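You operate a simulated robot arm through the tools that you are given. There is no shell and no other tool. Be economical: measure what you need, move in short steps, check, and stop when the job is done.

You are at the controls of a simulated two-armed robot. One attempt, no reset.

JOB
Wipe up the spill on the teal table with the grey cloth and put it back.

It is judged by the outcome, as a careful person would: the job done as asked, and still so three seconds after it is handed in. It fails if anything else is knocked over, pushed out of place, dropped, spilled or broken. Flat cloth is picked up by pressing the open fingertips on it (5 to 10 N) and closing them slowly along it; thin cloth reads only 2 to 8 mm in the jaws.

ROBOT AND FRAMES
Two 7-joint arms with two-finger parallel grippers on one trunk, on a base that drives. Base frame: it is fixed to the floor where the robot stands at the start and does not move with it; the origin is under the middle of the robot, x ahead of it, y to its left, z up; the surface under the hand at the start is at about z = 0.8. Units: m, rad, N and s.
The left shoulder is at the start at [0.08, 0.131, 0.947], the right one opposite. With the tool pointing down near the work surface each hand reaches from about 0.4 to 0.86 m from the robot's upright axis, wherever it stands, measured 20 degrees to its own side. Payload 1.57 kg a hand.
The TCP of each hand is the grasp point between the finger pads, 0.03 m short of the fingertips. In the tool frame z runs along the fingers and y along their closing line. Largest opening 0.11 m; finger width 0.024, thickness 0.012; the body of the gripper, 0.048 by 0.112 m, starts 0.078 m behind the TCP.
Orientation is that of the tool frame in the base frame, as a unit quaternion [w, x, y, z]. With the fingers straight down and closing along the base's y, the tool's x points along the base's -x, its y along +y and its z along -z.

CONTROLS
- The arms move only by the tool step_arm. It takes "left_commands", "right_commands" or both (then of equal length, played together; a hand with none holds still); each is a list of rows, each a list of 7 numbers: the shift along the tool's x, y, z in units of 40 mm (1.0 is 40 mm), then the turn, a rotation vector about the tool's x, y, z in units of 6 degrees (1.0 is 6 degrees), then the opening, from 0 (shut) to 1 (fully open). In form: [[x, y, z, ax, ay, az, claw], ...]. A call has 1 to 10 rows; each row shifts and turns the commanded pose from where the row before left it, along the tool's axes as they then stand. A call with a number of a shift or a turn outside -1 to 1 is refused whole. Each row takes 0.2 s and may step no farther than 0.05 m and 0.15 rad from the row before; otherwise, or with a gripper value out of range, the whole call is refused. A pose out of reach is approached as far as the arm can. The call stops where the force on the tool passes 40 N (or 10 N more than at its start, if that is more) or the arm is blocked; 0.2 s more then pass. Each finger travels about 0.108 m/s and halts on what it meets, pressing with about 42 N; the grip force reading is that of the motor and also rises with nothing between the fingers. The clock runs only during rows and for 0.2 s after the last one: add rows that do not move to give the fingers time. It gives the time, the measured TCP pose, the force on the tool (base axes), the opening and the grip force at its end, in the units of the frame above (readings bear some noise), with the torque about the TCP (base axes, N m) and any sound that the robot's microphone picked up, and new pictures: "views" is both (left out), scene, wrist or none (wrist: the cameras of the hands that moved).
- Cameras (640 x 400 px; columns grow to the right, rows downward): "scene" is now at [-0.0499, -0.0116, 1.4264]; the picture's right is [-0.12, -0.99, 0.00], its down [-0.49, 0.06, -0.87] and it looks along [0.86, -0.11, -0.49] (base axes); focal length 265 px, centre (320, 200). "left" rides on the left gripper at [0.07, -0.016, -0.141] in its tool frame; the picture's right is [0.23, 0.97, 0.00], its down [-0.86, 0.20, -0.48] and it looks along [-0.47, 0.11, 0.88] (tool axes); focal length 222 px, centre (320, 200). "right" rides on the right gripper at [0.07, 0.016, -0.141] in its tool frame; the picture's right is [-0.23, 0.97, 0.00], its down [-0.86, -0.20, -0.48] and it looks along [-0.47, -0.11, 0.88] (tool axes); focal length 222 px, centre (320, 200). There is no depth. A picture from a camera that has moved, and an enlarged one, comes with that camera's place and axes in the base frame and with its lens.
- roll_base(legs): drives the robot by 1 to 6 legs, each [ahead, left, turn to the left] in m, m and rad, along the robot's own axes; the way and the turn of a leg run together, so that a leg with both is an arc; at most 1.5 m and 3.142 rad a leg. The arms and the cameras ride along, it lands a little off, and it stops where it bumps. It gives what a move gives, and a new picture of the scene camera.
- pan_tilt(pan, tilt): turns the head with the scene camera to pan (to the left, within 1.902 rad either way) and tilt (down, from -0.506 to 1.204), counted from straight ahead of the robot. It gives what a move gives, and a new picture of the scene camera.
- zoom(camera, box): a new picture of the part [left, top, right, bottom] of that camera's present view, enlarged. It takes no simulated time.
- sign_off(): hands the job in; it is judged then, once.

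Work in short steps. Places have to be worked out from the pictures, the camera data and where the tool is seen: move nearer, look again, correct. Check each grasp and each placing, and mend what went wrong. You have 120 turns and 260 pictures in all, those below and enlarged ones among them. Open the grippers and draw the arms clear of the work before you hand the job in, unless the task says otherwise; then end with one line.

The tools are called after ">>>" by a JSON object that holds its "name" and its "arguments". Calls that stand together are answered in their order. step_arm: Moves the arms, as the interface text tells. Its arguments: {"type":"object","properties":{"left_commands":{"type":"array"},"right_commands":{"type":"array"},"views":{"type":"string","enum":["both","scene","wrist","none"]}},"required":[]} The other tools are called the same way: roll_base (legs) drives the base; pan_tilt (pan, tilt) turns the head that bears the scene camera; zoom (camera, box) takes an enlarged picture of a part of a camera's view; sign_off () hands the job in.

At the start:

```text
t: 0.0
left_ee_pos: [0.6016, 0.211, 1.088]
left_orientation: [0.0, 0.0, 1.0, 0.001]
left_contact_force: [-0.2, 0.4, 0.3]
left_wrist_torque: [0.01, -0.02, 0.0]
left_finger_gap: 0.1101
left_gripper_force: 0.0
right_ee_pos: [0.6335, -0.3096, 1.0367]
right_orientation: [0.0, 0.0, 1.0, 0.0]
right_contact_force: [0.2, 1.0, -0.1]
right_wrist_torque: [-0.01, -0.01, 0.0]
right_finger_gap: 0.1101
right_gripper_force: 0.1
robot x, y, heading: [-0.0019, 0.0013, -0.003]
head pan, tilt: [-0.122, 0.513]
```

scene: 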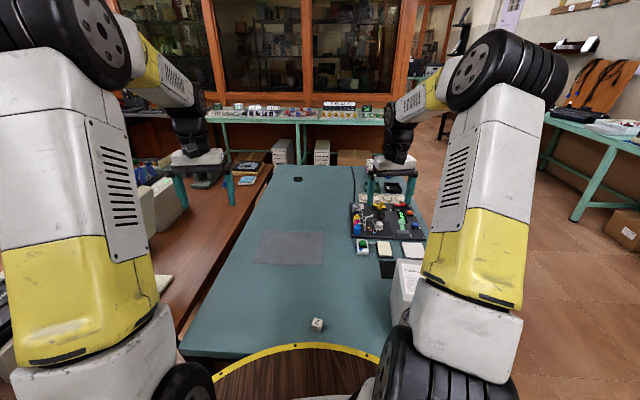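
right: 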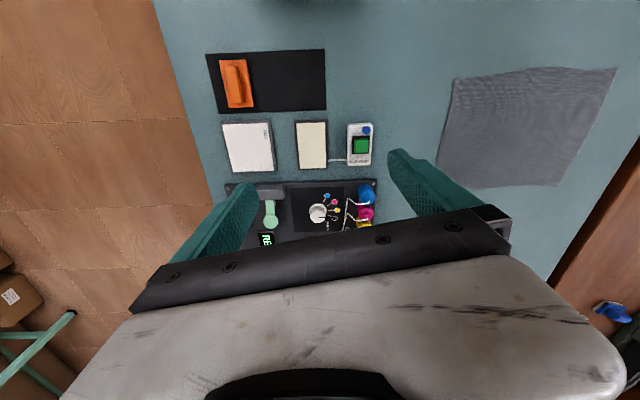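
left: 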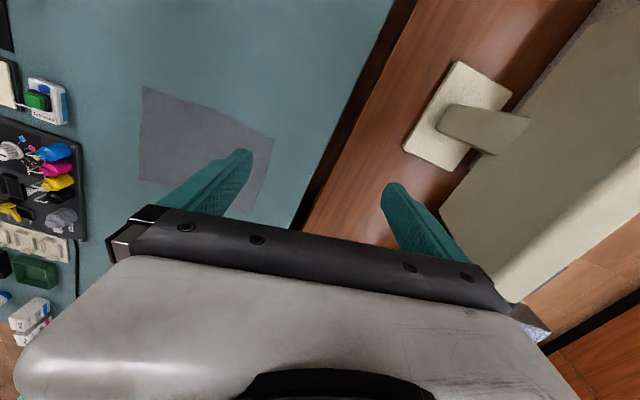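

The cloth lies at about scene px (290,247). I can't make out the spill yet, so I'll enlarge the table.

>>> {"name": "zoom", "arguments": {"camera": "scene", "box": [220, 150, 440, 290]}}

>>> {"name": "zoom", "arguments": {"camera": "scene", "box": [170, 240, 430, 400]}}

```text
2.86 times, centred on (330, 220) of scene
camera zoom: at [-0.0499, -0.0116, 1.4264], right [-0.12, -0.99, 0.0], down [-0.49, 0.06, -0.87], along [0.86, -0.11, -0.49], focal length 756 px, centre (291, 143)
```

zoom: 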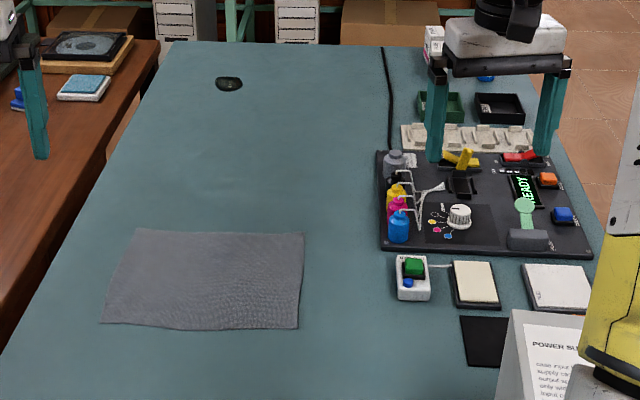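

```text
2.46 times, centred on (300, 320) of scene
camera zoom: at [-0.0499, -0.0116, 1.4264], right [-0.12, -0.99, 0.0], down [-0.49, 0.06, -0.87], along [0.86, -0.11, -0.49], focal length 652 px, centre (369, -95)
```

zoom: 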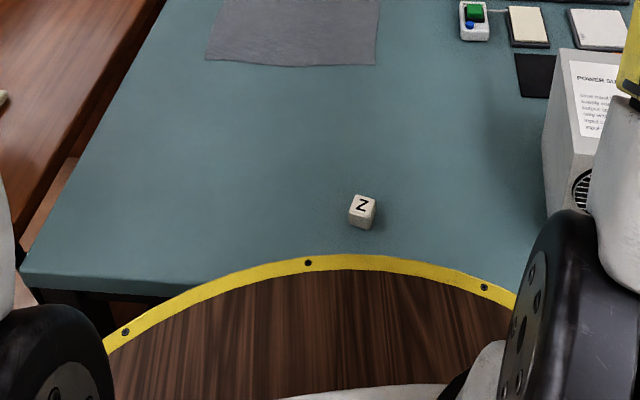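

The dark spot at the far end of the table could be the spill. I'll look at it closer.

>>> {"name": "zoom", "arguments": {"camera": "scene", "box": [278, 166, 318, 191]}}

>>> {"name": "zoom", "arguments": {"camera": "scene", "box": [240, 215, 340, 278]}}

>>> {"name": "zoom", "arguments": {"camera": "right", "box": [150, 0, 640, 300]}}

```text
16.00 times, centred on (298, 178) of scene
camera zoom: at [-0.0499, -0.0116, 1.4264], right [-0.12, -0.99, 0.0], down [-0.49, 0.06, -0.87], along [0.86, -0.11, -0.49], focal length 4235 px, centre (672, 544)
```

zoom: 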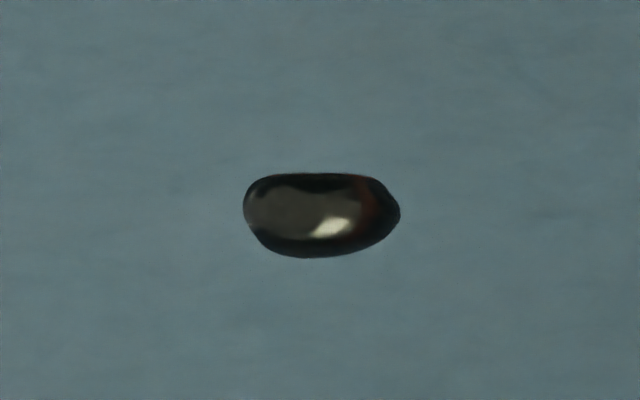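

```text
6.35 times, centred on (290, 246) of scene
camera zoom: at [-0.0499, -0.0116, 1.4264], right [-0.12, -0.99, 0.0], down [-0.49, 0.06, -0.87], along [0.86, -0.11, -0.49], focal length 1681 px, centre (510, -95)
```

zoom: 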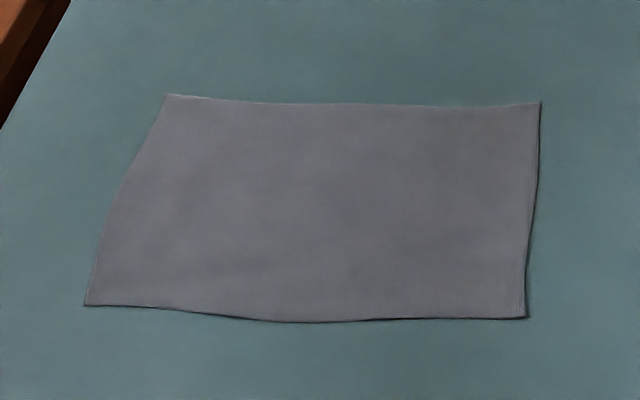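

```text
1.31 times, centred on (395, 150) of right
camera zoom: at [0.5635, -0.2938, 1.1775], right [0.23, 0.97, 0.0], down [0.86, -0.2, 0.48], along [0.47, -0.11, -0.88], focal length 290 px, centre (222, 265)
```

zoom: 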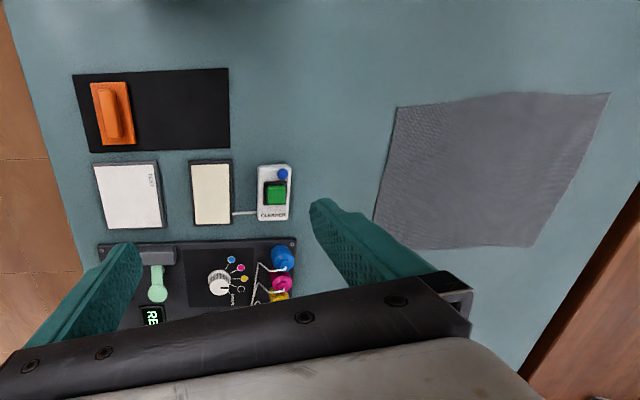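

Findings: the table top is at z≈0.80. The cloth covers about x 0.61–0.83, y −0.14–0.13, and a bead of dark liquid sits at about (1.30, −0.06), out of reach from here. Plan: pinch the cloth's near edge with the right hand, drive round the open right side, wipe, and bring the cloth back. First I move the left hand outwards and put the right hand over the near edge.

>>> {"name": "step_arm", "arguments": {"right_commands": [[0, 1, 0, 0, 0, 0, 1], [0, 1, 0, 0, 0, 0, 1], [0, 1, 0, 0, 0, 0, 1], [0, 1, 0, 0, 0, 0, 0.6], [0, 1, 0, 0, 0, 0, 0.45], [0, 1, 0, 0, 0, 0, 0.45], [0, 1, 0, 0, 0, 0, 0.45], [-0.29, 1, 0.5, 0, 0, 0, 0.45], [0, 0, 1, 0, 0, 0, 0.45], [0, 0, 1, 0, 0, 0, 0.45]], "left_commands": [[0, 1, 0, 0, 0, 0, 1], [0, 1, 0, 0, 0, 0, 1], [0, 1, 0, 0, 0, 0, 1], [0, 0, 0, 0, 0, 0, 1], [0, 0, 0, 0, 0, 0, 1], [0, 0, 0, 0, 0, 0, 1], [0, 0, 0, 0, 0, 0, 1], [0, 0, 0, 0, 0, 0, 1], [0, 0, 0, 0, 0, 0, 1], [0, 0, 0, 0, 0, 0, 1]]}}

>>> {"name": "pan_tilt", "arguments": {"pan": -1.0, "tilt": 0.5}}

```text
t: 0.9
left_ee_pos: [0.6002, 0.3118, 1.0868]
left_orientation: [-0.004, 0.008, 1.0, -0.009]
left_contact_force: [-17.0, -27.8, 10.4]
left_wrist_torque: [1.0, -0.34, 0.59]
left_finger_gap: 0.0864
left_gripper_force: 0.1
right_ee_pos: [0.6331, -0.1877, 1.0358]
right_orientation: [0.001, 0.002, 1.0, -0.001]
right_contact_force: [0.4, 0.1, -0.4]
right_wrist_torque: [0.06, 0.0, 0.01]
right_finger_gap: 0.066
right_gripper_force: 0.0
robot x, y, heading: [0.0004, -0.0005, -0.003]
head pan, tilt: [-0.122, 0.513]
stopped in row 4 (left hand): the force on the tool passed its limit at 43 N (the readings are from after the stop); the commanded pose is now the measured one
camera scene: at [-0.0513, -0.0144, 1.4263], right [-0.12, -0.99, 0.0], down [-0.49, 0.06, -0.87], along [0.86, -0.11, -0.49], focal length 265 px, centre (320, 200)
camera right: at [0.5629, -0.1709, 1.1774], right [0.23, 0.97, 0.0], down [0.85, -0.2, 0.48], along [0.47, -0.11, -0.88], focal length 222 px, centre (320, 200)
camera left: at [0.5317, 0.2982, 1.2299], right [-0.21, 0.98, -0.01], down [0.86, 0.19, 0.47], along [0.46, 0.09, -0.88], focal length 222 px, centre (320, 200)
```

scene: 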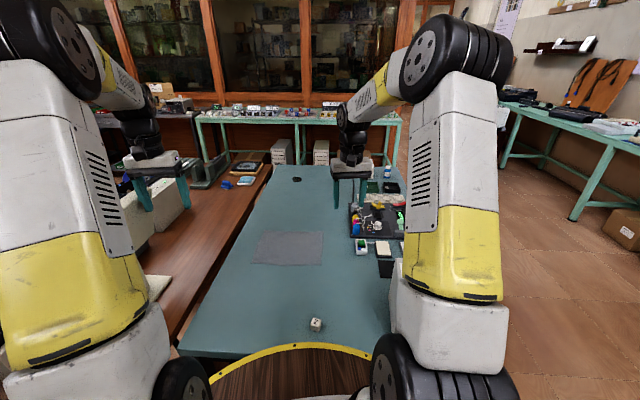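
right: 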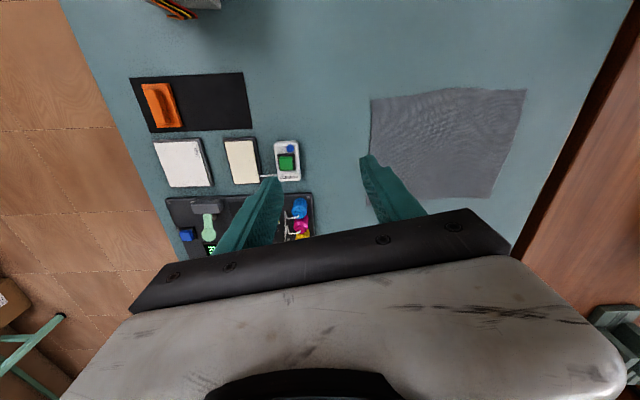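
left: 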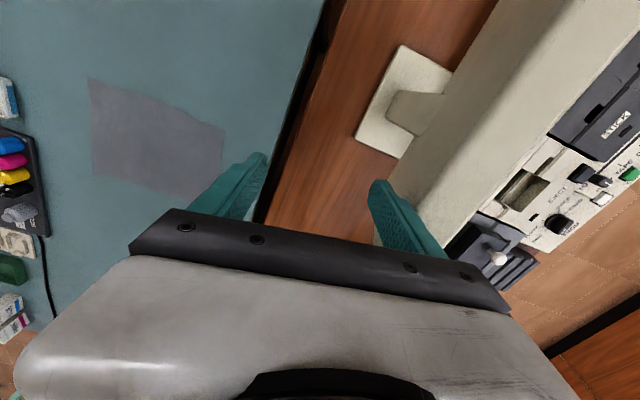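

```text
t: 2.1
left_ee_pos: [0.6011, 0.3156, 1.0861]
left_orientation: [-0.002, 0.006, 1.0, -0.007]
left_contact_force: [-14.7, -35.3, 5.0]
left_wrist_torque: [0.71, -0.27, 0.32]
left_finger_gap: 0.0784
left_gripper_force: 0.1
right_ee_pos: [0.6338, -0.1852, 1.0356]
right_orientation: [0.001, 0.002, 1.0, 0.001]
right_contact_force: [-0.3, 0.5, -0.8]
right_wrist_torque: [0.02, -0.01, -0.02]
right_finger_gap: 0.0658
right_gripper_force: 0.0
robot x, y, heading: [0.0003, -0.0008, 0.007]
head pan, tilt: [-1.0, 0.499]
camera scene: at [-0.0919, -0.0793, 1.4276], right [-0.84, -0.54, 0.0], down [-0.26, 0.4, -0.88], along [0.47, -0.74, -0.48], focal length 265 px, centre (320, 200)
```

scene: 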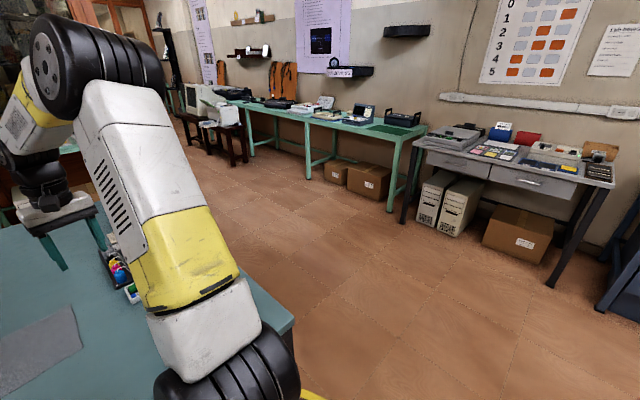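

The left finger has hit the tall cream device on the bench, so that move was a mistake. I'm backing the left hand off it to −y and checking whether the device moved.

>>> {"name": "step_arm", "arguments": {"left_commands": [[0, -0.6, 0, 0, 0, 0, 0.78], [0, -1, 0, 0, 0, 0, 0.78], [0, -1, 0, 0, 0, 0, 0.78], [0, 0, -1, 0, 0, 0, 0.78], [0, 0, -1, 0, 0, 0, 0.78], [0, 0, -1, 0, 0, 0, 0.78]], "views": "wrist"}}

>>> {"name": "pan_tilt", "arguments": {"pan": 0.35, "tilt": 0.55}}

```text
t: 3.5
left_ee_pos: [0.6016, 0.2181, 1.2103]
left_orientation: [-0.003, 0.005, 1.0, -0.006]
left_contact_force: [0.3, 0.5, -0.8]
left_wrist_torque: [-0.02, 0.03, -0.02]
left_finger_gap: 0.0859
left_gripper_force: 0.1
right_ee_pos: [0.6354, -0.184, 1.0352]
right_orientation: [0.0, 0.001, 1.0, 0.0]
right_contact_force: [-0.3, -0.5, -0.4]
right_wrist_torque: [0.01, 0.0, -0.03]
right_finger_gap: 0.0657
right_gripper_force: 0.0
robot x, y, heading: [-0.0013, 0.0002, -0.005]
head pan, tilt: [-1.0, 0.499]
camera left: at [0.5338, 0.2031, 1.3519], right [-0.22, 0.98, -0.01], down [0.86, 0.2, 0.47], along [0.46, 0.09, -0.88], focal length 222 px, centre (320, 200)
```

left: 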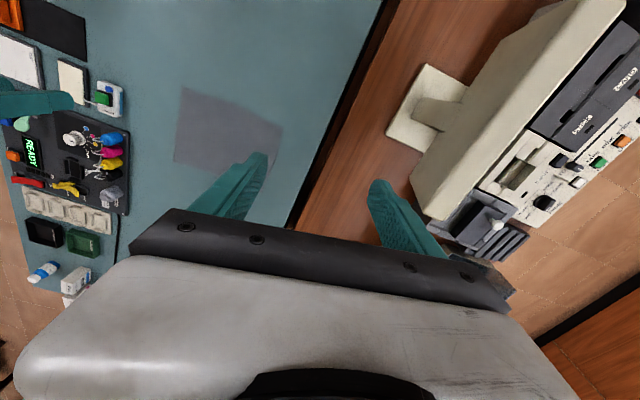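

```text
t: 5.0
left_ee_pos: [0.6011, 0.2171, 1.2084]
left_orientation: [-0.002, 0.005, 1.0, -0.006]
left_contact_force: [-0.2, 0.3, 0.0]
left_wrist_torque: [0.01, -0.02, 0.02]
left_finger_gap: 0.086
left_gripper_force: 0.0
right_ee_pos: [0.6345, -0.184, 1.0363]
right_orientation: [0.0, 0.002, 1.0, -0.001]
right_contact_force: [-0.4, 0.1, 0.0]
right_wrist_torque: [-0.02, 0.0, -0.01]
right_finger_gap: 0.0659
right_gripper_force: 0.1
robot x, y, heading: [0.0002, -0.0027, -0.0]
head pan, tilt: [0.351, 0.55]
camera scene: at [-0.0556, 0.0298, 1.4232], right [0.34, -0.94, 0.0], down [-0.49, -0.18, -0.85], along [0.8, 0.29, -0.52], focal length 265 px, centre (320, 200)
```

scene: 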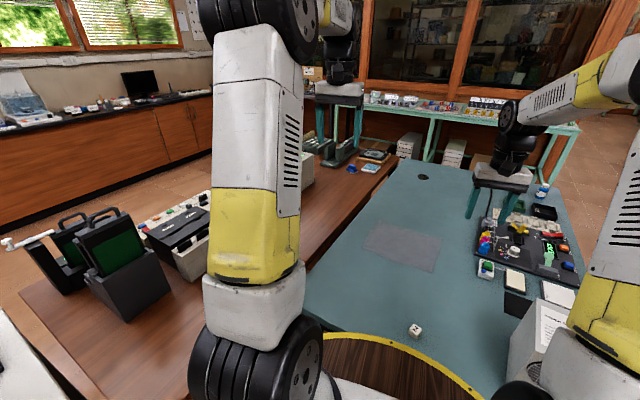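

The device looks unmoved and the contact is gone. Now I move the right hand over the cloth's near edge.

>>> {"name": "step_arm", "arguments": {"right_commands": [[0, 1, 0, 0, 0, 0, 0.45], [0, 1, 0, 0, 0, 0, 0.45], [0, 1, 0, 0, 0, 0, 0.45], [0, 1, 0, 0, 0, 0, 0.45], [-0.27, 0.85, 0, 0, 0, 0, 0.45], [0, 0, 1, 0, 0, 0, 0.45], [0, 0, 1, 0, 0, 0, 0.45], [0, 0, 1, 0, 0, 0, 0.45], [0, 0, 0.8, 0, 0, 0, 0.45]]}}

```text
t: 7.0
left_ee_pos: [0.6022, 0.2179, 1.2092]
left_orientation: [-0.003, 0.006, 1.0, -0.007]
left_contact_force: [-0.5, 0.1, -0.9]
left_wrist_torque: [0.01, -0.02, -0.01]
left_finger_gap: 0.0858
left_gripper_force: 0.1
right_ee_pos: [0.6444, 0.0106, 0.8829]
right_orientation: [0.0, 0.001, 1.0, 0.0]
right_contact_force: [-0.2, 0.5, -0.4]
right_wrist_torque: [0.0, -0.05, 0.0]
right_finger_gap: 0.0497
right_gripper_force: 0.1
robot x, y, heading: [-0.0006, -0.0017, -0.002]
head pan, tilt: [0.351, 0.55]
camera scene: at [-0.0558, 0.0299, 1.4231], right [0.34, -0.94, 0.0], down [-0.49, -0.18, -0.85], along [0.8, 0.29, -0.52], focal length 265 px, centre (320, 200)
camera right: at [0.574, 0.0277, 1.0251], right [0.23, 0.97, 0.0], down [0.85, -0.2, 0.48], along [0.47, -0.11, -0.88], focal length 222 px, centre (320, 200)
```

scene: 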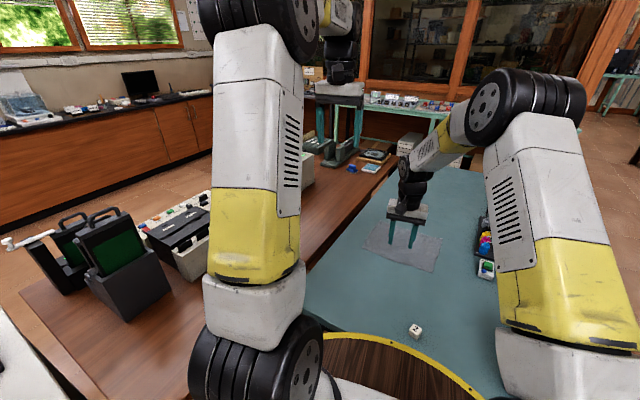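
right: 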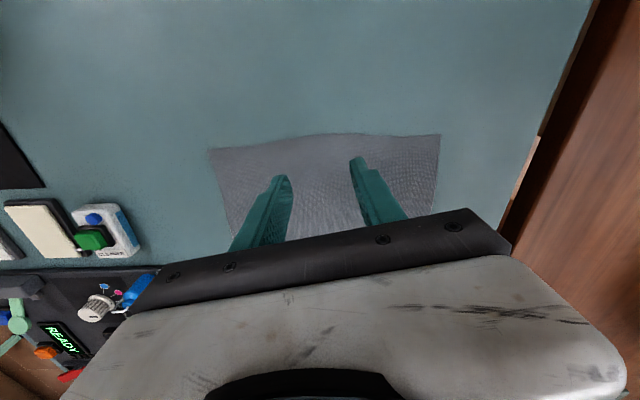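

The fingers are over the cloth near its robot-side edge. I descend close to contact.

>>> {"name": "step_arm", "arguments": {"right_commands": [[0, 0, 0.9, 0, 0, 0, 0.45], [0, 0, 0.3, 0, 0, 0, 0.45], [0, 0, 0.1, 0, 0, 0, 0.45]], "views": "wrist"}}

```text
t: 7.8
left_ee_pos: [0.6023, 0.2172, 1.2086]
left_orientation: [-0.003, 0.005, 1.0, -0.005]
left_contact_force: [0.7, -0.1, -0.9]
left_wrist_torque: [-0.01, -0.01, 0.0]
left_finger_gap: 0.0856
left_gripper_force: 0.0
right_ee_pos: [0.6445, 0.0111, 0.8312]
right_orientation: [0.0, 0.001, 1.0, 0.0]
right_contact_force: [-0.5, -0.1, 0.4]
right_wrist_torque: [0.01, 0.03, 0.01]
right_finger_gap: 0.0497
right_gripper_force: 0.0
robot x, y, heading: [-0.0018, 0.0042, 0.001]
head pan, tilt: [0.351, 0.55]
camera right: at [0.5751, 0.0273, 0.9733], right [0.23, 0.97, 0.0], down [0.85, -0.2, 0.48], along [0.47, -0.11, -0.88], focal length 222 px, centre (320, 200)
```

right: 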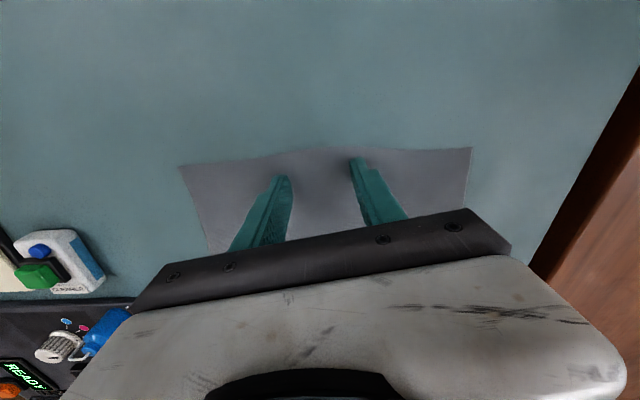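

No contact yet, so I go down a few millimetres more.

>>> {"name": "step_arm", "arguments": {"right_commands": [[0, 0, 0.07, 0, 0, 0, 0.45], [0, 0, 0.05, 0, 0, 0, 0.45]], "views": "none"}}

```text
t: 8.4
left_ee_pos: [0.6012, 0.2181, 1.2092]
left_orientation: [-0.002, 0.006, 1.0, -0.006]
left_contact_force: [-0.4, 0.1, 0.7]
left_wrist_torque: [0.0, -0.06, -0.01]
left_finger_gap: 0.086
left_gripper_force: 0.0
right_ee_pos: [0.6479, 0.0104, 0.8307]
right_orientation: [0.003, 0.002, 1.0, 0.0]
right_contact_force: [0.2, -0.5, 7.2]
right_wrist_torque: [-0.05, 0.1, -0.01]
right_finger_gap: 0.0495
right_gripper_force: 0.1
robot x, y, heading: [-0.0012, 0.001, 0.001]
head pan, tilt: [0.351, 0.55]
stopped in row 2 (right hand): the force on the tool passed its limit at 42 N (the readings are from after the stop); the commanded pose is now the measured one
```

It is pressing at 7 N now. I close slowly along the cloth.

>>> {"name": "step_arm", "arguments": {"right_commands": [[0, 0, 0, 0, 0, 0, 0.39], [0, 0, 0, 0, 0, 0, 0.33], [0, 0, 0, 0, 0, 0, 0.27], [0, 0, 0, 0, 0, 0, 0.21], [0, 0, 0, 0, 0, 0, 0.15], [0, 0, 0, 0, 0, 0, 0.09], [0, 0, 0, 0, 0, 0, 0.04], [0, 0, 0, 0, 0, 0, 0], [0, 0, 0, 0, 0, 0, 0]], "views": "wrist"}}

```text
t: 10.4
left_ee_pos: [0.6009, 0.218, 1.2087]
left_orientation: [-0.003, 0.005, 1.0, -0.006]
left_contact_force: [0.0, 0.2, 0.3]
left_wrist_torque: [-0.03, -0.01, -0.03]
left_finger_gap: 0.086
left_gripper_force: 0.1
right_ee_pos: [0.6465, 0.0106, 0.8311]
right_orientation: [0.003, 0.001, 1.0, 0.001]
right_contact_force: [1.5, 2.2, 25.0]
right_wrist_torque: [0.09, 0.17, -0.01]
right_finger_gap: 0.0022
right_gripper_force: 24.0
robot x, y, heading: [-0.0039, -0.0028, 0.005]
head pan, tilt: [0.351, 0.55]
camera right: at [0.5758, 0.0276, 0.9724], right [0.23, 0.97, 0.0], down [0.85, -0.2, 0.48], along [0.47, -0.11, -0.87], focal length 222 px, centre (320, 200)
```

right: 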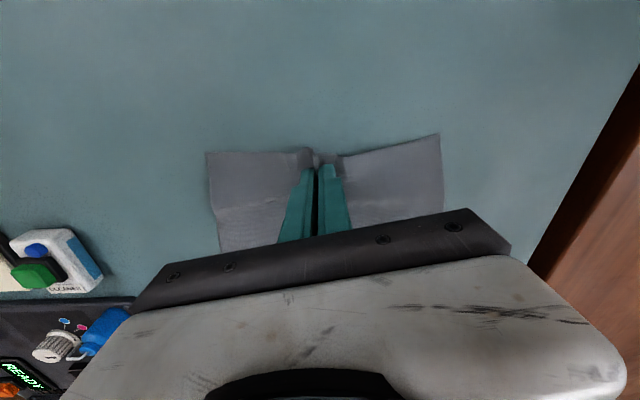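

The gap reads 2.2 mm and there is a fold between the fingers. I lift to check the grip.

>>> {"name": "step_arm", "arguments": {"right_commands": [[0, 0, -0.3, 0, 0, 0, 0], [0, 0, -0.6, 0, 0, 0, 0], [0, 0, -0.8, 0, 0, 0, 0], [0, 0, -0.8, 0, 0, 0, 0], [0, 0, -0.8, 0, 0, 0, 0], [0, 0, -0.8, 0, 0, 0, 0]]}}

```text
t: 11.8
left_ee_pos: [0.602, 0.2175, 1.2081]
left_orientation: [-0.002, 0.005, 1.0, -0.006]
left_contact_force: [-0.4, 0.5, -0.4]
left_wrist_torque: [-0.01, 0.01, 0.01]
left_finger_gap: 0.0859
left_gripper_force: 0.1
right_ee_pos: [0.6442, 0.0117, 0.9928]
right_orientation: [0.002, 0.0, 1.0, 0.001]
right_contact_force: [-0.2, -0.1, -0.5]
right_wrist_torque: [0.0, -0.01, -0.01]
right_finger_gap: 0.0021
right_gripper_force: 23.6
robot x, y, heading: [-0.0028, -0.005, -0.005]
head pan, tilt: [0.351, 0.55]
camera scene: at [-0.0556, 0.0299, 1.4232], right [0.34, -0.94, 0.0], down [-0.49, -0.18, -0.85], along [0.8, 0.29, -0.52], focal length 265 px, centre (320, 200)
camera right: at [0.5733, 0.0282, 1.1354], right [0.23, 0.97, 0.0], down [0.85, -0.2, 0.48], along [0.47, -0.11, -0.88], focal length 222 px, centre (320, 200)
```

scene: 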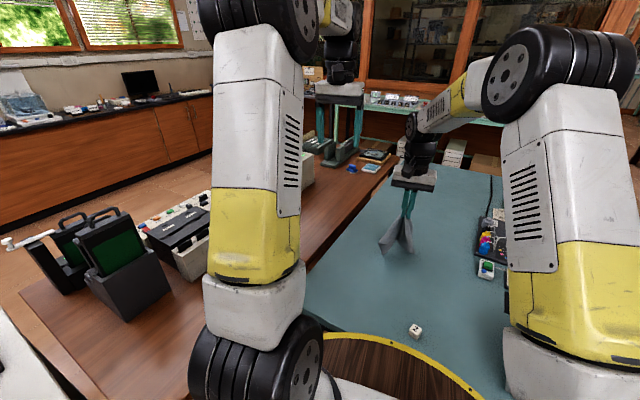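
right: 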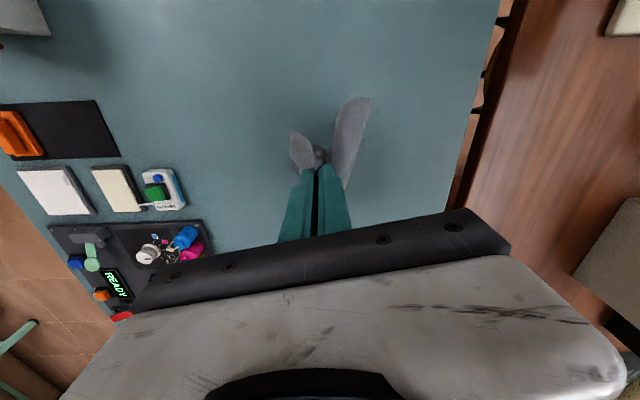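

The cloth is held and hanging. I raise it to about 1.2 m and shift it back to the robot's right side for travel.

>>> {"name": "step_arm", "arguments": {"right_commands": [[0, 0, -1, 0, 0, 0, 0], [0, 0, -1, 0, 0, 0, 0], [0, 0, -1, 0, 0, 0, 0], [0, 0, -1, 0, 0, 0, 0], [0, 0, -1, 0, 0, 0, 0], [0, -1, 0, 0, 0, 0, 0], [0, -1, 0, 0, 0, 0, 0], [0, -1, 0, 0, 0, 0, 0], [0, -1, 0, 0, 0, 0, 0], [0, -1, 0, 0, 0, 0, 0]], "views": "none"}}

>>> {"name": "pan_tilt", "arguments": {"pan": -0.5, "tilt": 1.0}}

```text
t: 14.0
left_ee_pos: [0.6012, 0.2177, 1.2084]
left_orientation: [-0.003, 0.005, 1.0, -0.006]
left_contact_force: [-0.5, 0.8, 0.3]
left_wrist_torque: [-0.02, 0.01, 0.02]
left_finger_gap: 0.0858
left_gripper_force: 0.1
right_ee_pos: [0.6449, -0.1904, 1.1938]
right_orientation: [0.002, 0.001, 1.0, 0.002]
right_contact_force: [0.8, 0.8, 0.5]
right_wrist_torque: [-0.02, 0.0, -0.02]
right_finger_gap: 0.0022
right_gripper_force: 24.0
robot x, y, heading: [0.0042, 0.0, -0.003]
head pan, tilt: [0.351, 0.55]
```

```text
t: 15.2
left_ee_pos: [0.6018, 0.2169, 1.2088]
left_orientation: [-0.003, 0.005, 1.0, -0.006]
left_contact_force: [-0.2, -1.0, -0.7]
left_wrist_torque: [0.0, -0.01, 0.03]
left_finger_gap: 0.086
left_gripper_force: 0.0
right_ee_pos: [0.6444, -0.1901, 1.193]
right_orientation: [0.003, 0.002, 1.0, 0.001]
right_contact_force: [0.9, -0.6, 0.1]
right_wrist_torque: [0.0, 0.04, 0.04]
right_finger_gap: 0.0018
right_gripper_force: 23.6
robot x, y, heading: [-0.0011, -0.0014, 0.003]
head pan, tilt: [-0.499, 1.0]
camera scene: at [-0.079, -0.0343, 1.3867], right [-0.48, -0.88, 0.0], down [-0.74, 0.4, -0.54], along [0.47, -0.26, -0.84], focal length 265 px, centre (320, 200)
```

scene: 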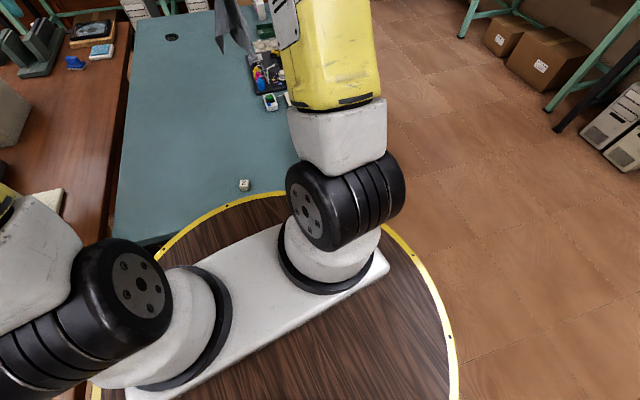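

The robot's round top has a radius of about 0.32 m and the right side is open floor. Before backing up I look behind on the right.

>>> {"name": "pan_tilt", "arguments": {"pan": -1.9, "tilt": 0.6}}

>>> {"name": "pan_tilt", "arguments": {"pan": 1.9, "tilt": 0.6}}

```text
t: 16.7
left_ee_pos: [0.6011, 0.2183, 1.2089]
left_orientation: [-0.003, 0.006, 1.0, -0.006]
left_contact_force: [-0.4, 0.9, -0.6]
left_wrist_torque: [0.02, 0.03, -0.01]
left_finger_gap: 0.086
left_gripper_force: 0.0
right_ee_pos: [0.6445, -0.1908, 1.1944]
right_orientation: [0.003, 0.0, 1.0, 0.001]
right_contact_force: [-0.8, 0.5, -0.7]
right_wrist_torque: [0.02, 0.0, 0.0]
right_finger_gap: 0.002
right_gripper_force: 23.4
robot x, y, heading: [-0.0032, -0.0011, -0.002]
head pan, tilt: [-1.901, 0.6]
camera scene: at [-0.1688, -0.0845, 1.4186], right [-0.95, 0.32, 0.0], down [0.18, 0.53, -0.82], along [-0.27, -0.78, -0.57], focal length 265 px, centre (320, 200)
```

scene: 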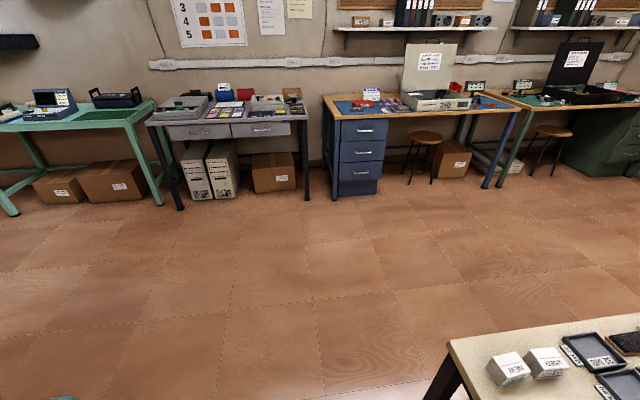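

```text
t: 19.9
left_ee_pos: [0.6016, 0.2177, 1.2096]
left_orientation: [-0.002, 0.005, 1.0, -0.006]
left_contact_force: [-1.1, -0.1, -0.4]
left_wrist_torque: [0.0, 0.01, 0.04]
left_finger_gap: 0.0859
left_gripper_force: 0.1
right_ee_pos: [0.644, -0.1888, 1.1935]
right_orientation: [0.002, 0.0, 1.0, 0.001]
right_contact_force: [-0.5, 0.0, 0.8]
right_wrist_torque: [0.02, -0.02, 0.01]
right_finger_gap: 0.002
right_gripper_force: 23.7
robot x, y, heading: [0.0013, -0.0013, -0.0]
head pan, tilt: [1.901, 0.6]
camera scene: at [-0.1685, 0.0828, 1.4187], right [0.95, 0.32, 0.0], down [0.18, -0.54, -0.83], along [-0.26, 0.78, -0.56], focal length 265 px, centre (320, 200)
```

scene: 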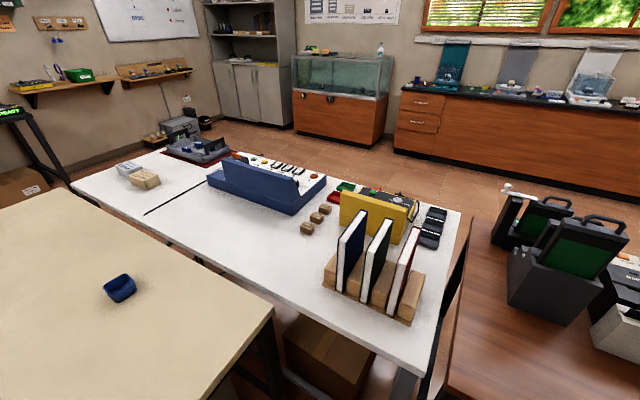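

There are tables behind me with only about 0.1 m to spare, so I raise the hands a bit more (the power supply top is about z 0.95). Then I ease back 5 cm and strafe right.

>>> {"name": "step_arm", "arguments": {"right_commands": [[0, 0, -1, 0, 0, 0, 0], [0, 0, -1, 0, 0, 0, 0], [0, 0, -0.5, 0, 0, 0, 0]], "views": "none"}}

>>> {"name": "pan_tilt", "arguments": {"pan": -0.4, "tilt": 0.75}}

>>> {"name": "roll_base", "arguments": {"legs": [[-0.05, 0, 0], [0, -0.4, 0]]}}

```text
t: 20.7
left_ee_pos: [0.6017, 0.2167, 1.2095]
left_orientation: [-0.003, 0.005, 1.0, -0.007]
left_contact_force: [-0.3, -0.2, 0.4]
left_wrist_torque: [-0.01, -0.01, -0.01]
left_finger_gap: 0.0858
left_gripper_force: 0.1
right_ee_pos: [0.6432, -0.191, 1.2944]
right_orientation: [0.003, 0.001, 1.0, 0.001]
right_contact_force: [-1.2, -0.1, -0.6]
right_wrist_torque: [0.0, 0.03, 0.0]
right_finger_gap: 0.0019
right_gripper_force: 23.4
robot x, y, heading: [-0.0017, -0.0015, -0.003]
head pan, tilt: [1.901, 0.6]
```

```text
t: 22.8
left_ee_pos: [0.6019, 0.2172, 1.2087]
left_orientation: [-0.002, 0.005, 1.0, -0.006]
left_contact_force: [-0.3, 0.2, -0.2]
left_wrist_torque: [0.01, -0.01, 0.0]
left_finger_gap: 0.0862
left_gripper_force: 0.0
right_ee_pos: [0.6433, -0.1893, 1.2949]
right_orientation: [0.003, 0.001, 1.0, 0.002]
right_contact_force: [0.9, -0.5, 0.4]
right_wrist_torque: [-0.01, -0.02, 0.0]
right_finger_gap: 0.002
right_gripper_force: 23.3
robot x, y, heading: [-0.0011, 0.0024, 0.001]
head pan, tilt: [-0.4, 0.75]
camera scene: at [-0.0638, -0.0332, 1.4058], right [-0.39, -0.92, 0.0], down [-0.63, 0.27, -0.73], along [0.67, -0.29, -0.68], focal length 265 px, centre (320, 200)
```

scene: 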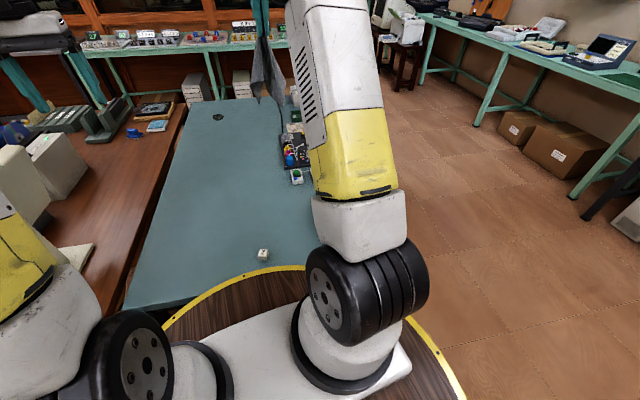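

```text
t: 25.8
left_ee_pos: [0.5381, -0.1544, 1.2081]
left_orientation: [-0.002, -0.004, 1.0, -0.007]
left_contact_force: [-0.1, 0.0, 0.8]
left_wrist_torque: [0.0, 0.02, -0.03]
left_finger_gap: 0.086
left_gripper_force: 0.1
right_ee_pos: [0.5882, -0.5614, 1.2949]
right_orientation: [0.003, -0.008, 1.0, 0.0]
right_contact_force: [0.8, -0.1, 0.9]
right_wrist_torque: [0.01, 0.06, -0.01]
right_finger_gap: 0.0018
right_gripper_force: 23.7
robot x, y, heading: [-0.0609, -0.386, 0.016]
head pan, tilt: [-0.4, 0.75]
stopped in leg 2: the robot was blocked; the commanded pose is now the measured one
camera scene: at [-0.1221, -0.4181, 1.4058], right [-0.37, -0.93, 0.0], down [-0.63, 0.25, -0.73], along [0.68, -0.27, -0.68], focal length 265 px, centre (320, 200)
```

scene: 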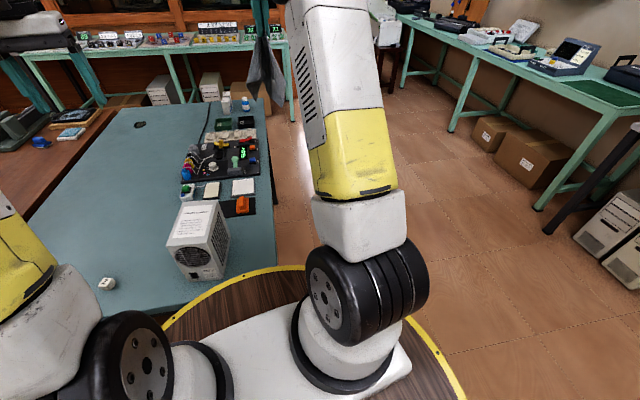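

The strafe was blocked about 1 cm short. I look down around the robot to see what is touching.

>>> {"name": "pan_tilt", "arguments": {"pan": -1.3, "tilt": 1.15}}

>>> {"name": "pan_tilt", "arguments": {"pan": -1.9, "tilt": 1.0}}

>>> {"name": "pan_tilt", "arguments": {"pan": 0.0, "tilt": 1.1}}

```text
t: 27.0
left_ee_pos: [0.5375, -0.1549, 1.2089]
left_orientation: [-0.002, -0.004, 1.0, -0.006]
left_contact_force: [-0.1, -0.5, -0.2]
left_wrist_torque: [-0.01, -0.01, 0.0]
left_finger_gap: 0.0857
left_gripper_force: 0.1
right_ee_pos: [0.5881, -0.5604, 1.2942]
right_orientation: [0.002, -0.008, 1.0, -0.001]
right_contact_force: [-0.2, 0.7, 0.3]
right_wrist_torque: [0.0, 0.01, 0.03]
right_finger_gap: 0.002
right_gripper_force: 23.2
robot x, y, heading: [-0.0582, -0.3822, 0.016]
head pan, tilt: [-1.3, 1.15]
camera scene: at [-0.1819, -0.4443, 1.3769], right [-0.96, -0.28, 0.0], down [-0.26, 0.87, -0.41], along [0.12, -0.39, -0.91], focal length 265 px, centre (320, 200)
```

scene: 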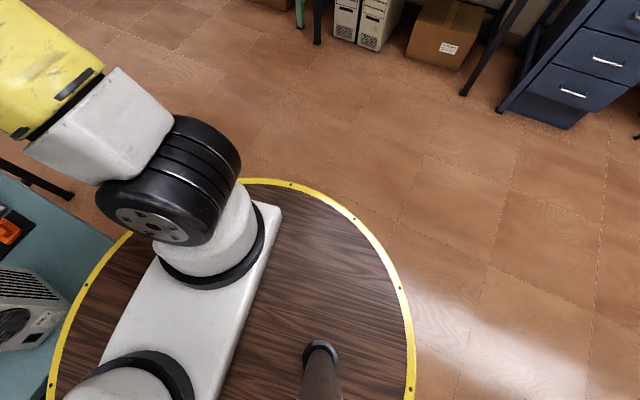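

```text
t: 28.0
left_ee_pos: [0.5389, -0.1546, 1.2086]
left_orientation: [-0.003, -0.004, 1.0, -0.006]
left_contact_force: [1.1, 0.1, -0.3]
left_wrist_torque: [-0.05, -0.01, -0.01]
left_finger_gap: 0.0858
left_gripper_force: 0.1
right_ee_pos: [0.589, -0.5596, 1.2947]
right_orientation: [0.003, -0.008, 1.0, 0.0]
right_contact_force: [0.0, 0.2, -0.1]
right_wrist_torque: [0.02, 0.0, 0.03]
right_finger_gap: 0.002
right_gripper_force: 23.6
robot x, y, heading: [-0.0572, -0.3841, 0.019]
head pan, tilt: [-1.901, 1.0]
camera scene: at [-0.2202, -0.4534, 1.3866], right [-0.95, 0.31, 0.0], down [0.26, 0.8, -0.54], along [-0.17, -0.51, -0.84], focal length 265 px, centre (320, 200)
```

scene: 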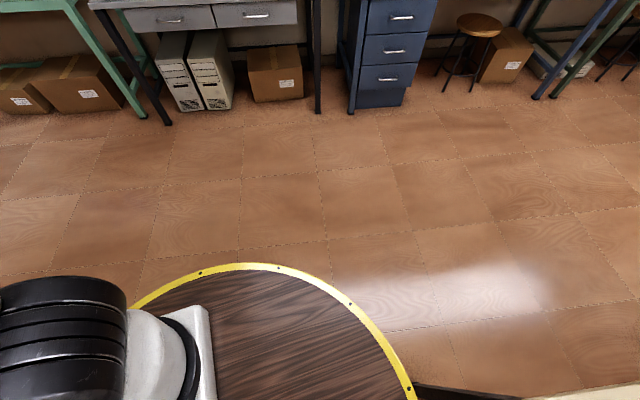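

```text
t: 29.8
left_ee_pos: [0.5385, -0.1548, 1.2089]
left_orientation: [-0.002, -0.004, 1.0, -0.006]
left_contact_force: [0.2, 0.3, -0.1]
left_wrist_torque: [0.02, 0.01, 0.03]
left_finger_gap: 0.0855
left_gripper_force: 0.0
right_ee_pos: [0.5893, -0.5626, 1.2945]
right_orientation: [0.003, -0.009, 1.0, 0.001]
right_contact_force: [0.0, 0.2, -0.2]
right_wrist_torque: [0.04, 0.02, -0.02]
right_finger_gap: 0.0019
right_gripper_force: 23.5
robot x, y, heading: [-0.0566, -0.3855, 0.015]
head pan, tilt: [0.0, 1.1]
camera scene: at [-0.1358, -0.3861, 1.38], right [0.02, -1.0, 0.0], down [-0.89, -0.01, -0.45], along [0.45, 0.01, -0.89], focal length 265 px, centre (320, 200)
```

scene: 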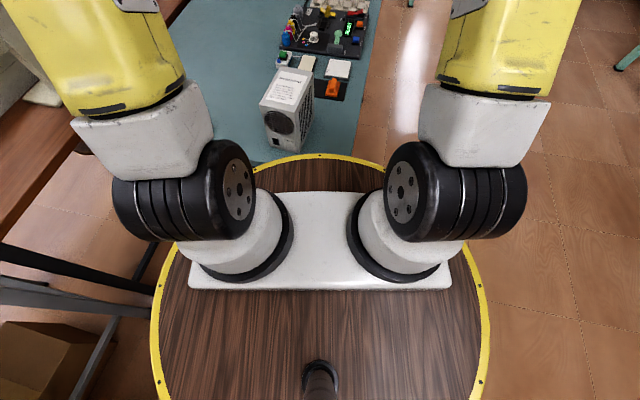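

The rear rim seems to be touching the cream table behind. I move 4 cm forward away from it, then continue right.

>>> {"name": "roll_base", "arguments": {"legs": [[0.04, 0, 0], [0, -0.25, 0]]}}

```text
t: 30.6
left_ee_pos: [0.5395, -0.1555, 1.2086]
left_orientation: [-0.002, -0.003, 1.0, -0.006]
left_contact_force: [-0.4, 1.0, 0.4]
left_wrist_torque: [0.03, -0.03, -0.01]
left_finger_gap: 0.0859
left_gripper_force: 0.0
right_ee_pos: [0.5887, -0.5614, 1.2938]
right_orientation: [0.003, -0.007, 1.0, 0.001]
right_contact_force: [-0.4, 1.0, 0.4]
right_wrist_torque: [-0.05, 0.02, -0.02]
right_finger_gap: 0.002
right_gripper_force: 23.3
robot x, y, heading: [-0.0597, -0.3826, 0.012]
head pan, tilt: [0.0, 1.1]
stopped in leg 1: the robot was blocked; the commanded pose is now the measured one
camera scene: at [-0.1357, -0.3855, 1.38], right [0.02, -1.0, 0.0], down [-0.89, -0.01, -0.45], along [0.45, 0.01, -0.89], focal length 265 px, centre (320, 200)
```

scene: 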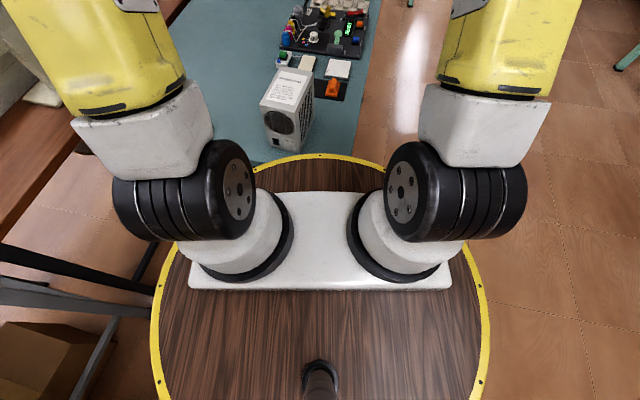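

So the front rim is what touched: the table is turned about 9°, and its front edge comes nearer on the right side. I back off 10 cm, go right past the corner and check.

>>> {"name": "roll_base", "arguments": {"legs": [[-0.1, 0, 0], [-0.03, -0.35, 0]]}}

```text
t: 33.6
left_ee_pos: [0.4149, -0.5109, 1.2102]
left_orientation: [-0.003, -0.002, 1.0, -0.005]
left_contact_force: [-0.7, -0.4, 0.8]
left_wrist_torque: [0.02, 0.0, 0.01]
left_finger_gap: 0.0858
left_gripper_force: 0.0
right_ee_pos: [0.4633, -0.9175, 1.2941]
right_orientation: [0.004, -0.006, 1.0, 0.001]
right_contact_force: [0.4, 0.1, -1.0]
right_wrist_torque: [-0.01, -0.01, 0.01]
right_finger_gap: 0.0023
right_gripper_force: 23.1
robot x, y, heading: [-0.1838, -0.737, 0.012]
head pan, tilt: [0.0, 1.1]
camera scene: at [-0.2603, -0.7399, 1.38], right [0.01, -1.0, 0.0], down [-0.89, -0.01, -0.45], along [0.45, 0.01, -0.89], focal length 265 px, centre (320, 200)
```

scene: 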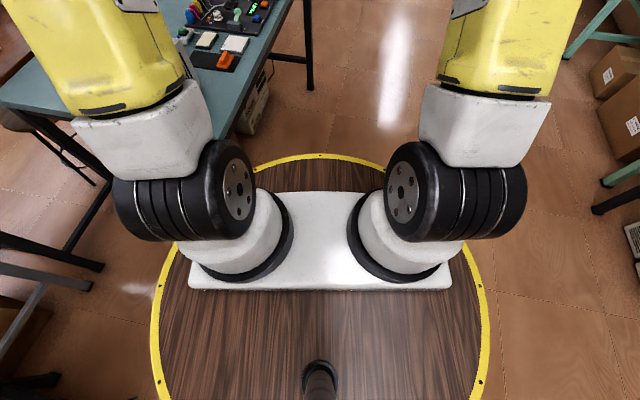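

Plan change: the spill is nearer the table's far end (edge about 0.22 m away), and the gap to the shelf there is about 1 m. I drive round the right side, facing the table, to reach that end. First I move away to the right and turn left.

>>> {"name": "roll_base", "arguments": {"legs": [[0, -0.42, 0], [0, 0, 1.55]]}}

>>> {"name": "pan_tilt", "arguments": {"pan": -1.0, "tilt": 0.55}}

```text
t: 39.9
left_ee_pos: [-0.3922, -0.5528, 1.2095]
left_orientation: [0.003, -0.701, 0.713, -0.006]
left_contact_force: [0.8, 0.7, 0.1]
left_wrist_torque: [0.02, 0.02, -0.01]
left_finger_gap: 0.0857
left_gripper_force: 0.2
right_ee_pos: [0.0168, -0.5147, 1.2939]
right_orientation: [0.002, -0.703, 0.711, 0.001]
right_contact_force: [-0.1, 0.9, 0.4]
right_wrist_torque: [0.01, 0.04, -0.03]
right_finger_gap: 0.002
right_gripper_force: 23.7
robot x, y, heading: [-0.1764, -1.1577, 1.559]
head pan, tilt: [0.0, 1.1]
camera scene: at [-0.1782, -1.2336, 1.38], right [1.0, -0.01, 0.0], down [-0.01, -0.89, -0.45], along [0.0, 0.45, -0.89], focal length 265 px, centre (320, 200)
```

scene: 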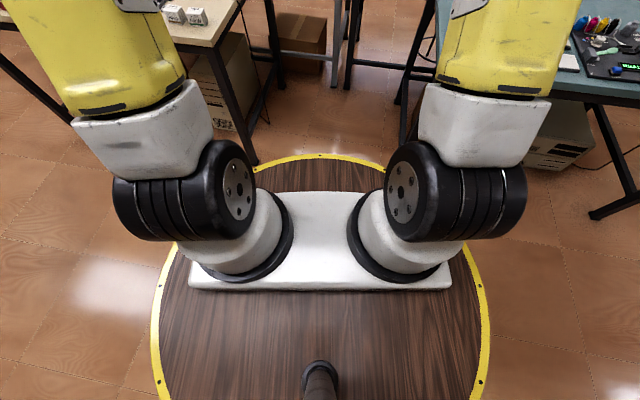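

```text
t: 41.2
left_ee_pos: [-0.3911, -0.5533, 1.2091]
left_orientation: [0.002, -0.701, 0.714, -0.007]
left_contact_force: [0.5, 0.1, 0.0]
left_wrist_torque: [0.04, -0.02, 0.02]
left_finger_gap: 0.0859
left_gripper_force: 0.0
right_ee_pos: [0.0176, -0.5146, 1.294]
right_orientation: [0.003, -0.703, 0.711, 0.002]
right_contact_force: [-1.0, -0.6, -0.2]
right_wrist_torque: [-0.02, -0.02, 0.02]
right_finger_gap: 0.0022
right_gripper_force: 23.8
robot x, y, heading: [-0.1759, -1.1549, 1.563]
head pan, tilt: [-1.0, 0.55]
camera scene: at [-0.1028, -1.2488, 1.4231], right [0.53, -0.85, 0.0], down [-0.44, -0.28, -0.85], along [0.72, 0.45, -0.52], focal length 265 px, centre (320, 200)
```

scene: 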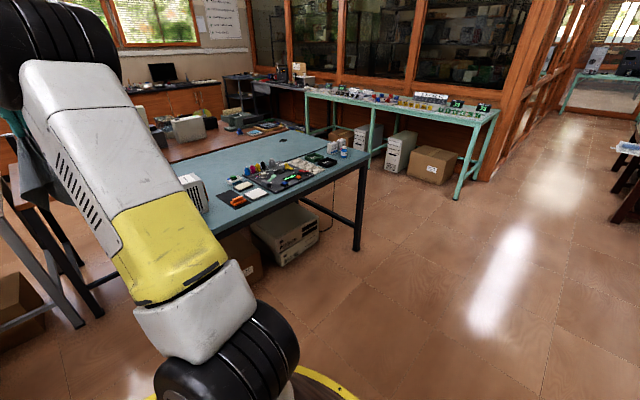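

The far end is clear, with the table corner at about (1.38, −0.68) and the shelf front at about x 2.7. I strafe along +x to the end gap.

>>> {"name": "roll_base", "arguments": {"legs": [[-0.03, -1.2, 0], [0, -0.95, 0]]}}

```text
t: 51.8
left_ee_pos: [1.7305, -0.5754, 1.2086]
left_orientation: [-0.003, 0.71, -0.704, 0.007]
left_contact_force: [-0.2, 0.1, -0.7]
left_wrist_torque: [0.02, -0.01, 0.0]
left_finger_gap: 0.086
left_gripper_force: 0.1
right_ee_pos: [2.1373, -0.5286, 1.2952]
right_orientation: [-0.002, 0.712, -0.702, -0.002]
right_contact_force: [0.2, 0.3, -0.1]
right_wrist_torque: [-0.02, 0.01, 0.02]
right_finger_gap: 0.0019
right_gripper_force: 22.9
robot x, y, heading: [1.9568, -1.1769, 1.585]
head pan, tilt: [-1.0, 0.55]
camera scene: at [2.0362, -1.2656, 1.4232], right [0.55, -0.83, 0.0], down [-0.44, -0.29, -0.85], along [0.71, 0.47, -0.52], focal length 265 px, centre (320, 200)
```

scene: 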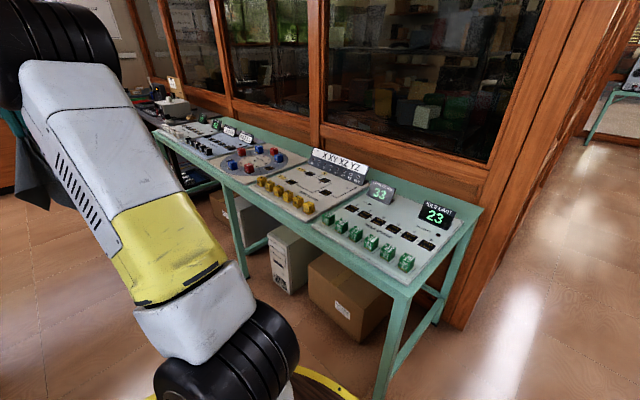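

I drive forward into the gap and turn left to face the table end.

>>> {"name": "roll_base", "arguments": {"legs": [[0.8, 0, 0], [0, 0, 1.38]]}}

>>> {"name": "pan_tilt", "arguments": {"pan": -0.1, "tilt": 0.75}}

```text
t: 59.5
left_ee_pos: [1.3219, -0.4816, 1.2085]
left_orientation: [-0.006, 0.995, -0.097, 0.004]
left_contact_force: [0.0, 0.5, 0.1]
left_wrist_torque: [0.01, 0.03, 0.04]
left_finger_gap: 0.086
left_gripper_force: 0.0
right_ee_pos: [1.3536, -0.0741, 1.2945]
right_orientation: [-0.001, 0.996, -0.092, -0.003]
right_contact_force: [0.0, 0.4, -0.1]
right_wrist_torque: [0.01, -0.02, -0.01]
right_finger_gap: 0.0019
right_gripper_force: 23.6
robot x, y, heading: [1.9577, -0.3756, 2.955]
head pan, tilt: [-1.0, 0.55]
camera scene: at [2.0562, -0.3204, 1.4232], right [0.93, 0.38, 0.0], down [0.2, -0.48, -0.85], along [-0.32, 0.79, -0.52], focal length 265 px, centre (320, 200)
```

scene: 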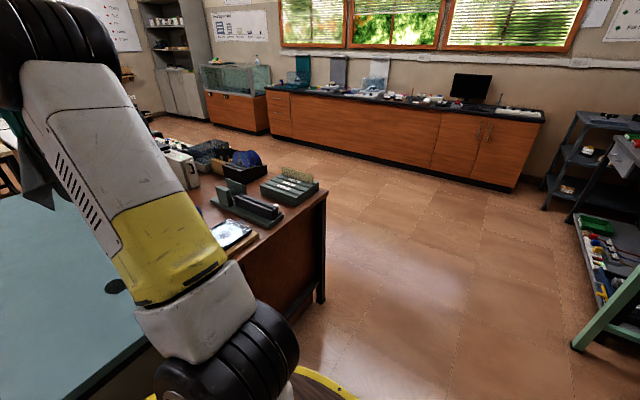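

```text
t: 60.7
left_ee_pos: [1.3211, -0.482, 1.2086]
left_orientation: [-0.006, 0.995, -0.097, 0.004]
left_contact_force: [1.1, -1.2, 0.3]
left_wrist_torque: [-0.01, 0.01, -0.03]
left_finger_gap: 0.0855
left_gripper_force: 0.0
right_ee_pos: [1.3548, -0.0746, 1.2938]
right_orientation: [0.0, 0.996, -0.092, -0.003]
right_contact_force: [-0.5, 0.1, -0.8]
right_wrist_torque: [-0.01, 0.0, -0.02]
right_finger_gap: 0.002
right_gripper_force: 23.9
robot x, y, heading: [1.9554, -0.3754, 2.959]
head pan, tilt: [-0.099, 0.75]
camera scene: at [2.0105, -0.3803, 1.4058], right [0.28, 0.96, 0.0], down [0.65, -0.19, -0.73], along [-0.7, 0.21, -0.68], focal length 265 px, centre (320, 200)
```

scene: 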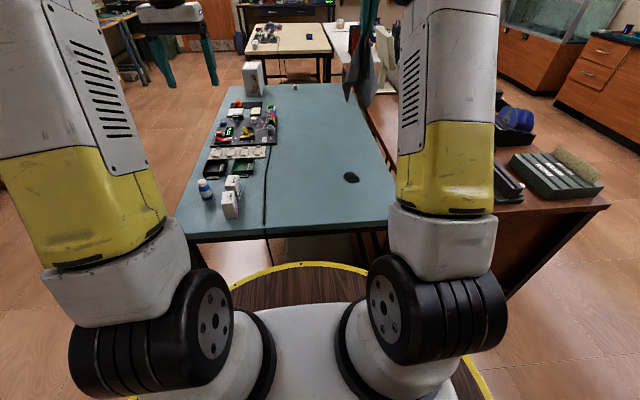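

Now facing the table end. The spill is confirmed at about (1.298, −0.052), within the right hand's reach. I move the cloth over it and start lowering.

>>> {"name": "step_arm", "arguments": {"right_commands": [[-0.75, -0.14, 0, 0, 0, 0, 0], [-0.75, -0.14, 0, 0, 0, 0, 0], [0, 0, 1, 0, 0, 0, 0], [0, 0, 1, 0, 0, 0, 0], [0, 0, 1, 0, 0, 0, 0], [0, 0, 1, 0, 0, 0, 0], [0, 0, 0.5, 0, 0, 0, 0]]}}

```text
t: 62.3
left_ee_pos: [1.3208, -0.4825, 1.209]
left_orientation: [-0.006, 0.995, -0.096, 0.003]
left_contact_force: [-0.3, 0.3, 0.4]
left_wrist_torque: [0.03, -0.03, 0.01]
left_finger_gap: 0.086
left_gripper_force: 0.1
right_ee_pos: [1.3182, -0.0597, 1.1077]
right_orientation: [0.0, 0.996, -0.092, -0.002]
right_contact_force: [-0.1, 0.7, -1.1]
right_wrist_torque: [-0.04, 0.02, 0.0]
right_finger_gap: 0.0021
right_gripper_force: 23.9
right hand out of reach, approached as far as the arm can: row 2
robot x, y, heading: [1.9519, -0.3801, 2.96]
head pan, tilt: [-0.099, 0.75]
camera scene: at [2.0105, -0.3804, 1.4058], right [0.28, 0.96, 0.0], down [0.65, -0.19, -0.73], along [-0.7, 0.2, -0.68], focal length 265 px, centre (320, 200)
camera right: at [1.3853, -0.0901, 1.2491], right [-0.4, -0.92, 0.0], down [-0.8, 0.35, 0.48], along [-0.44, 0.19, -0.88], focal length 222 px, centre (320, 200)
```

scene: 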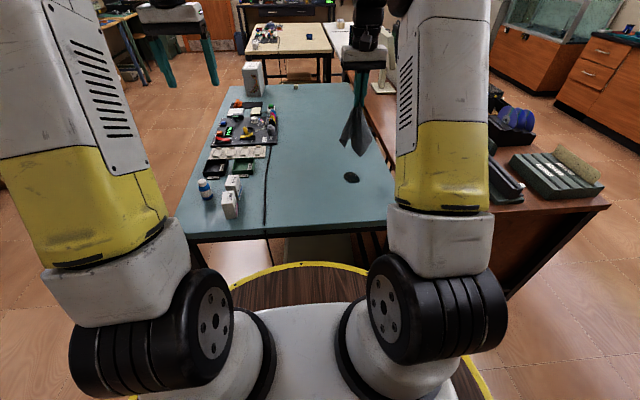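
right: 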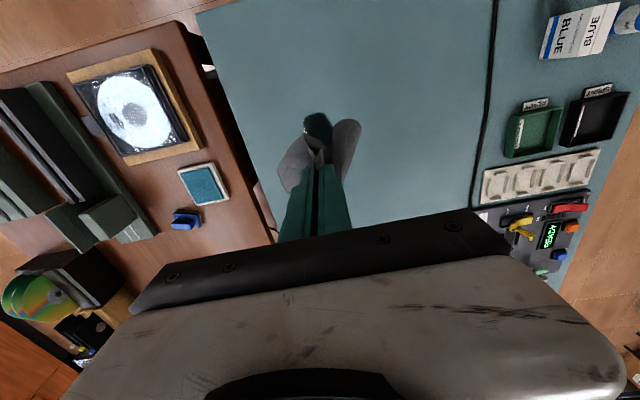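

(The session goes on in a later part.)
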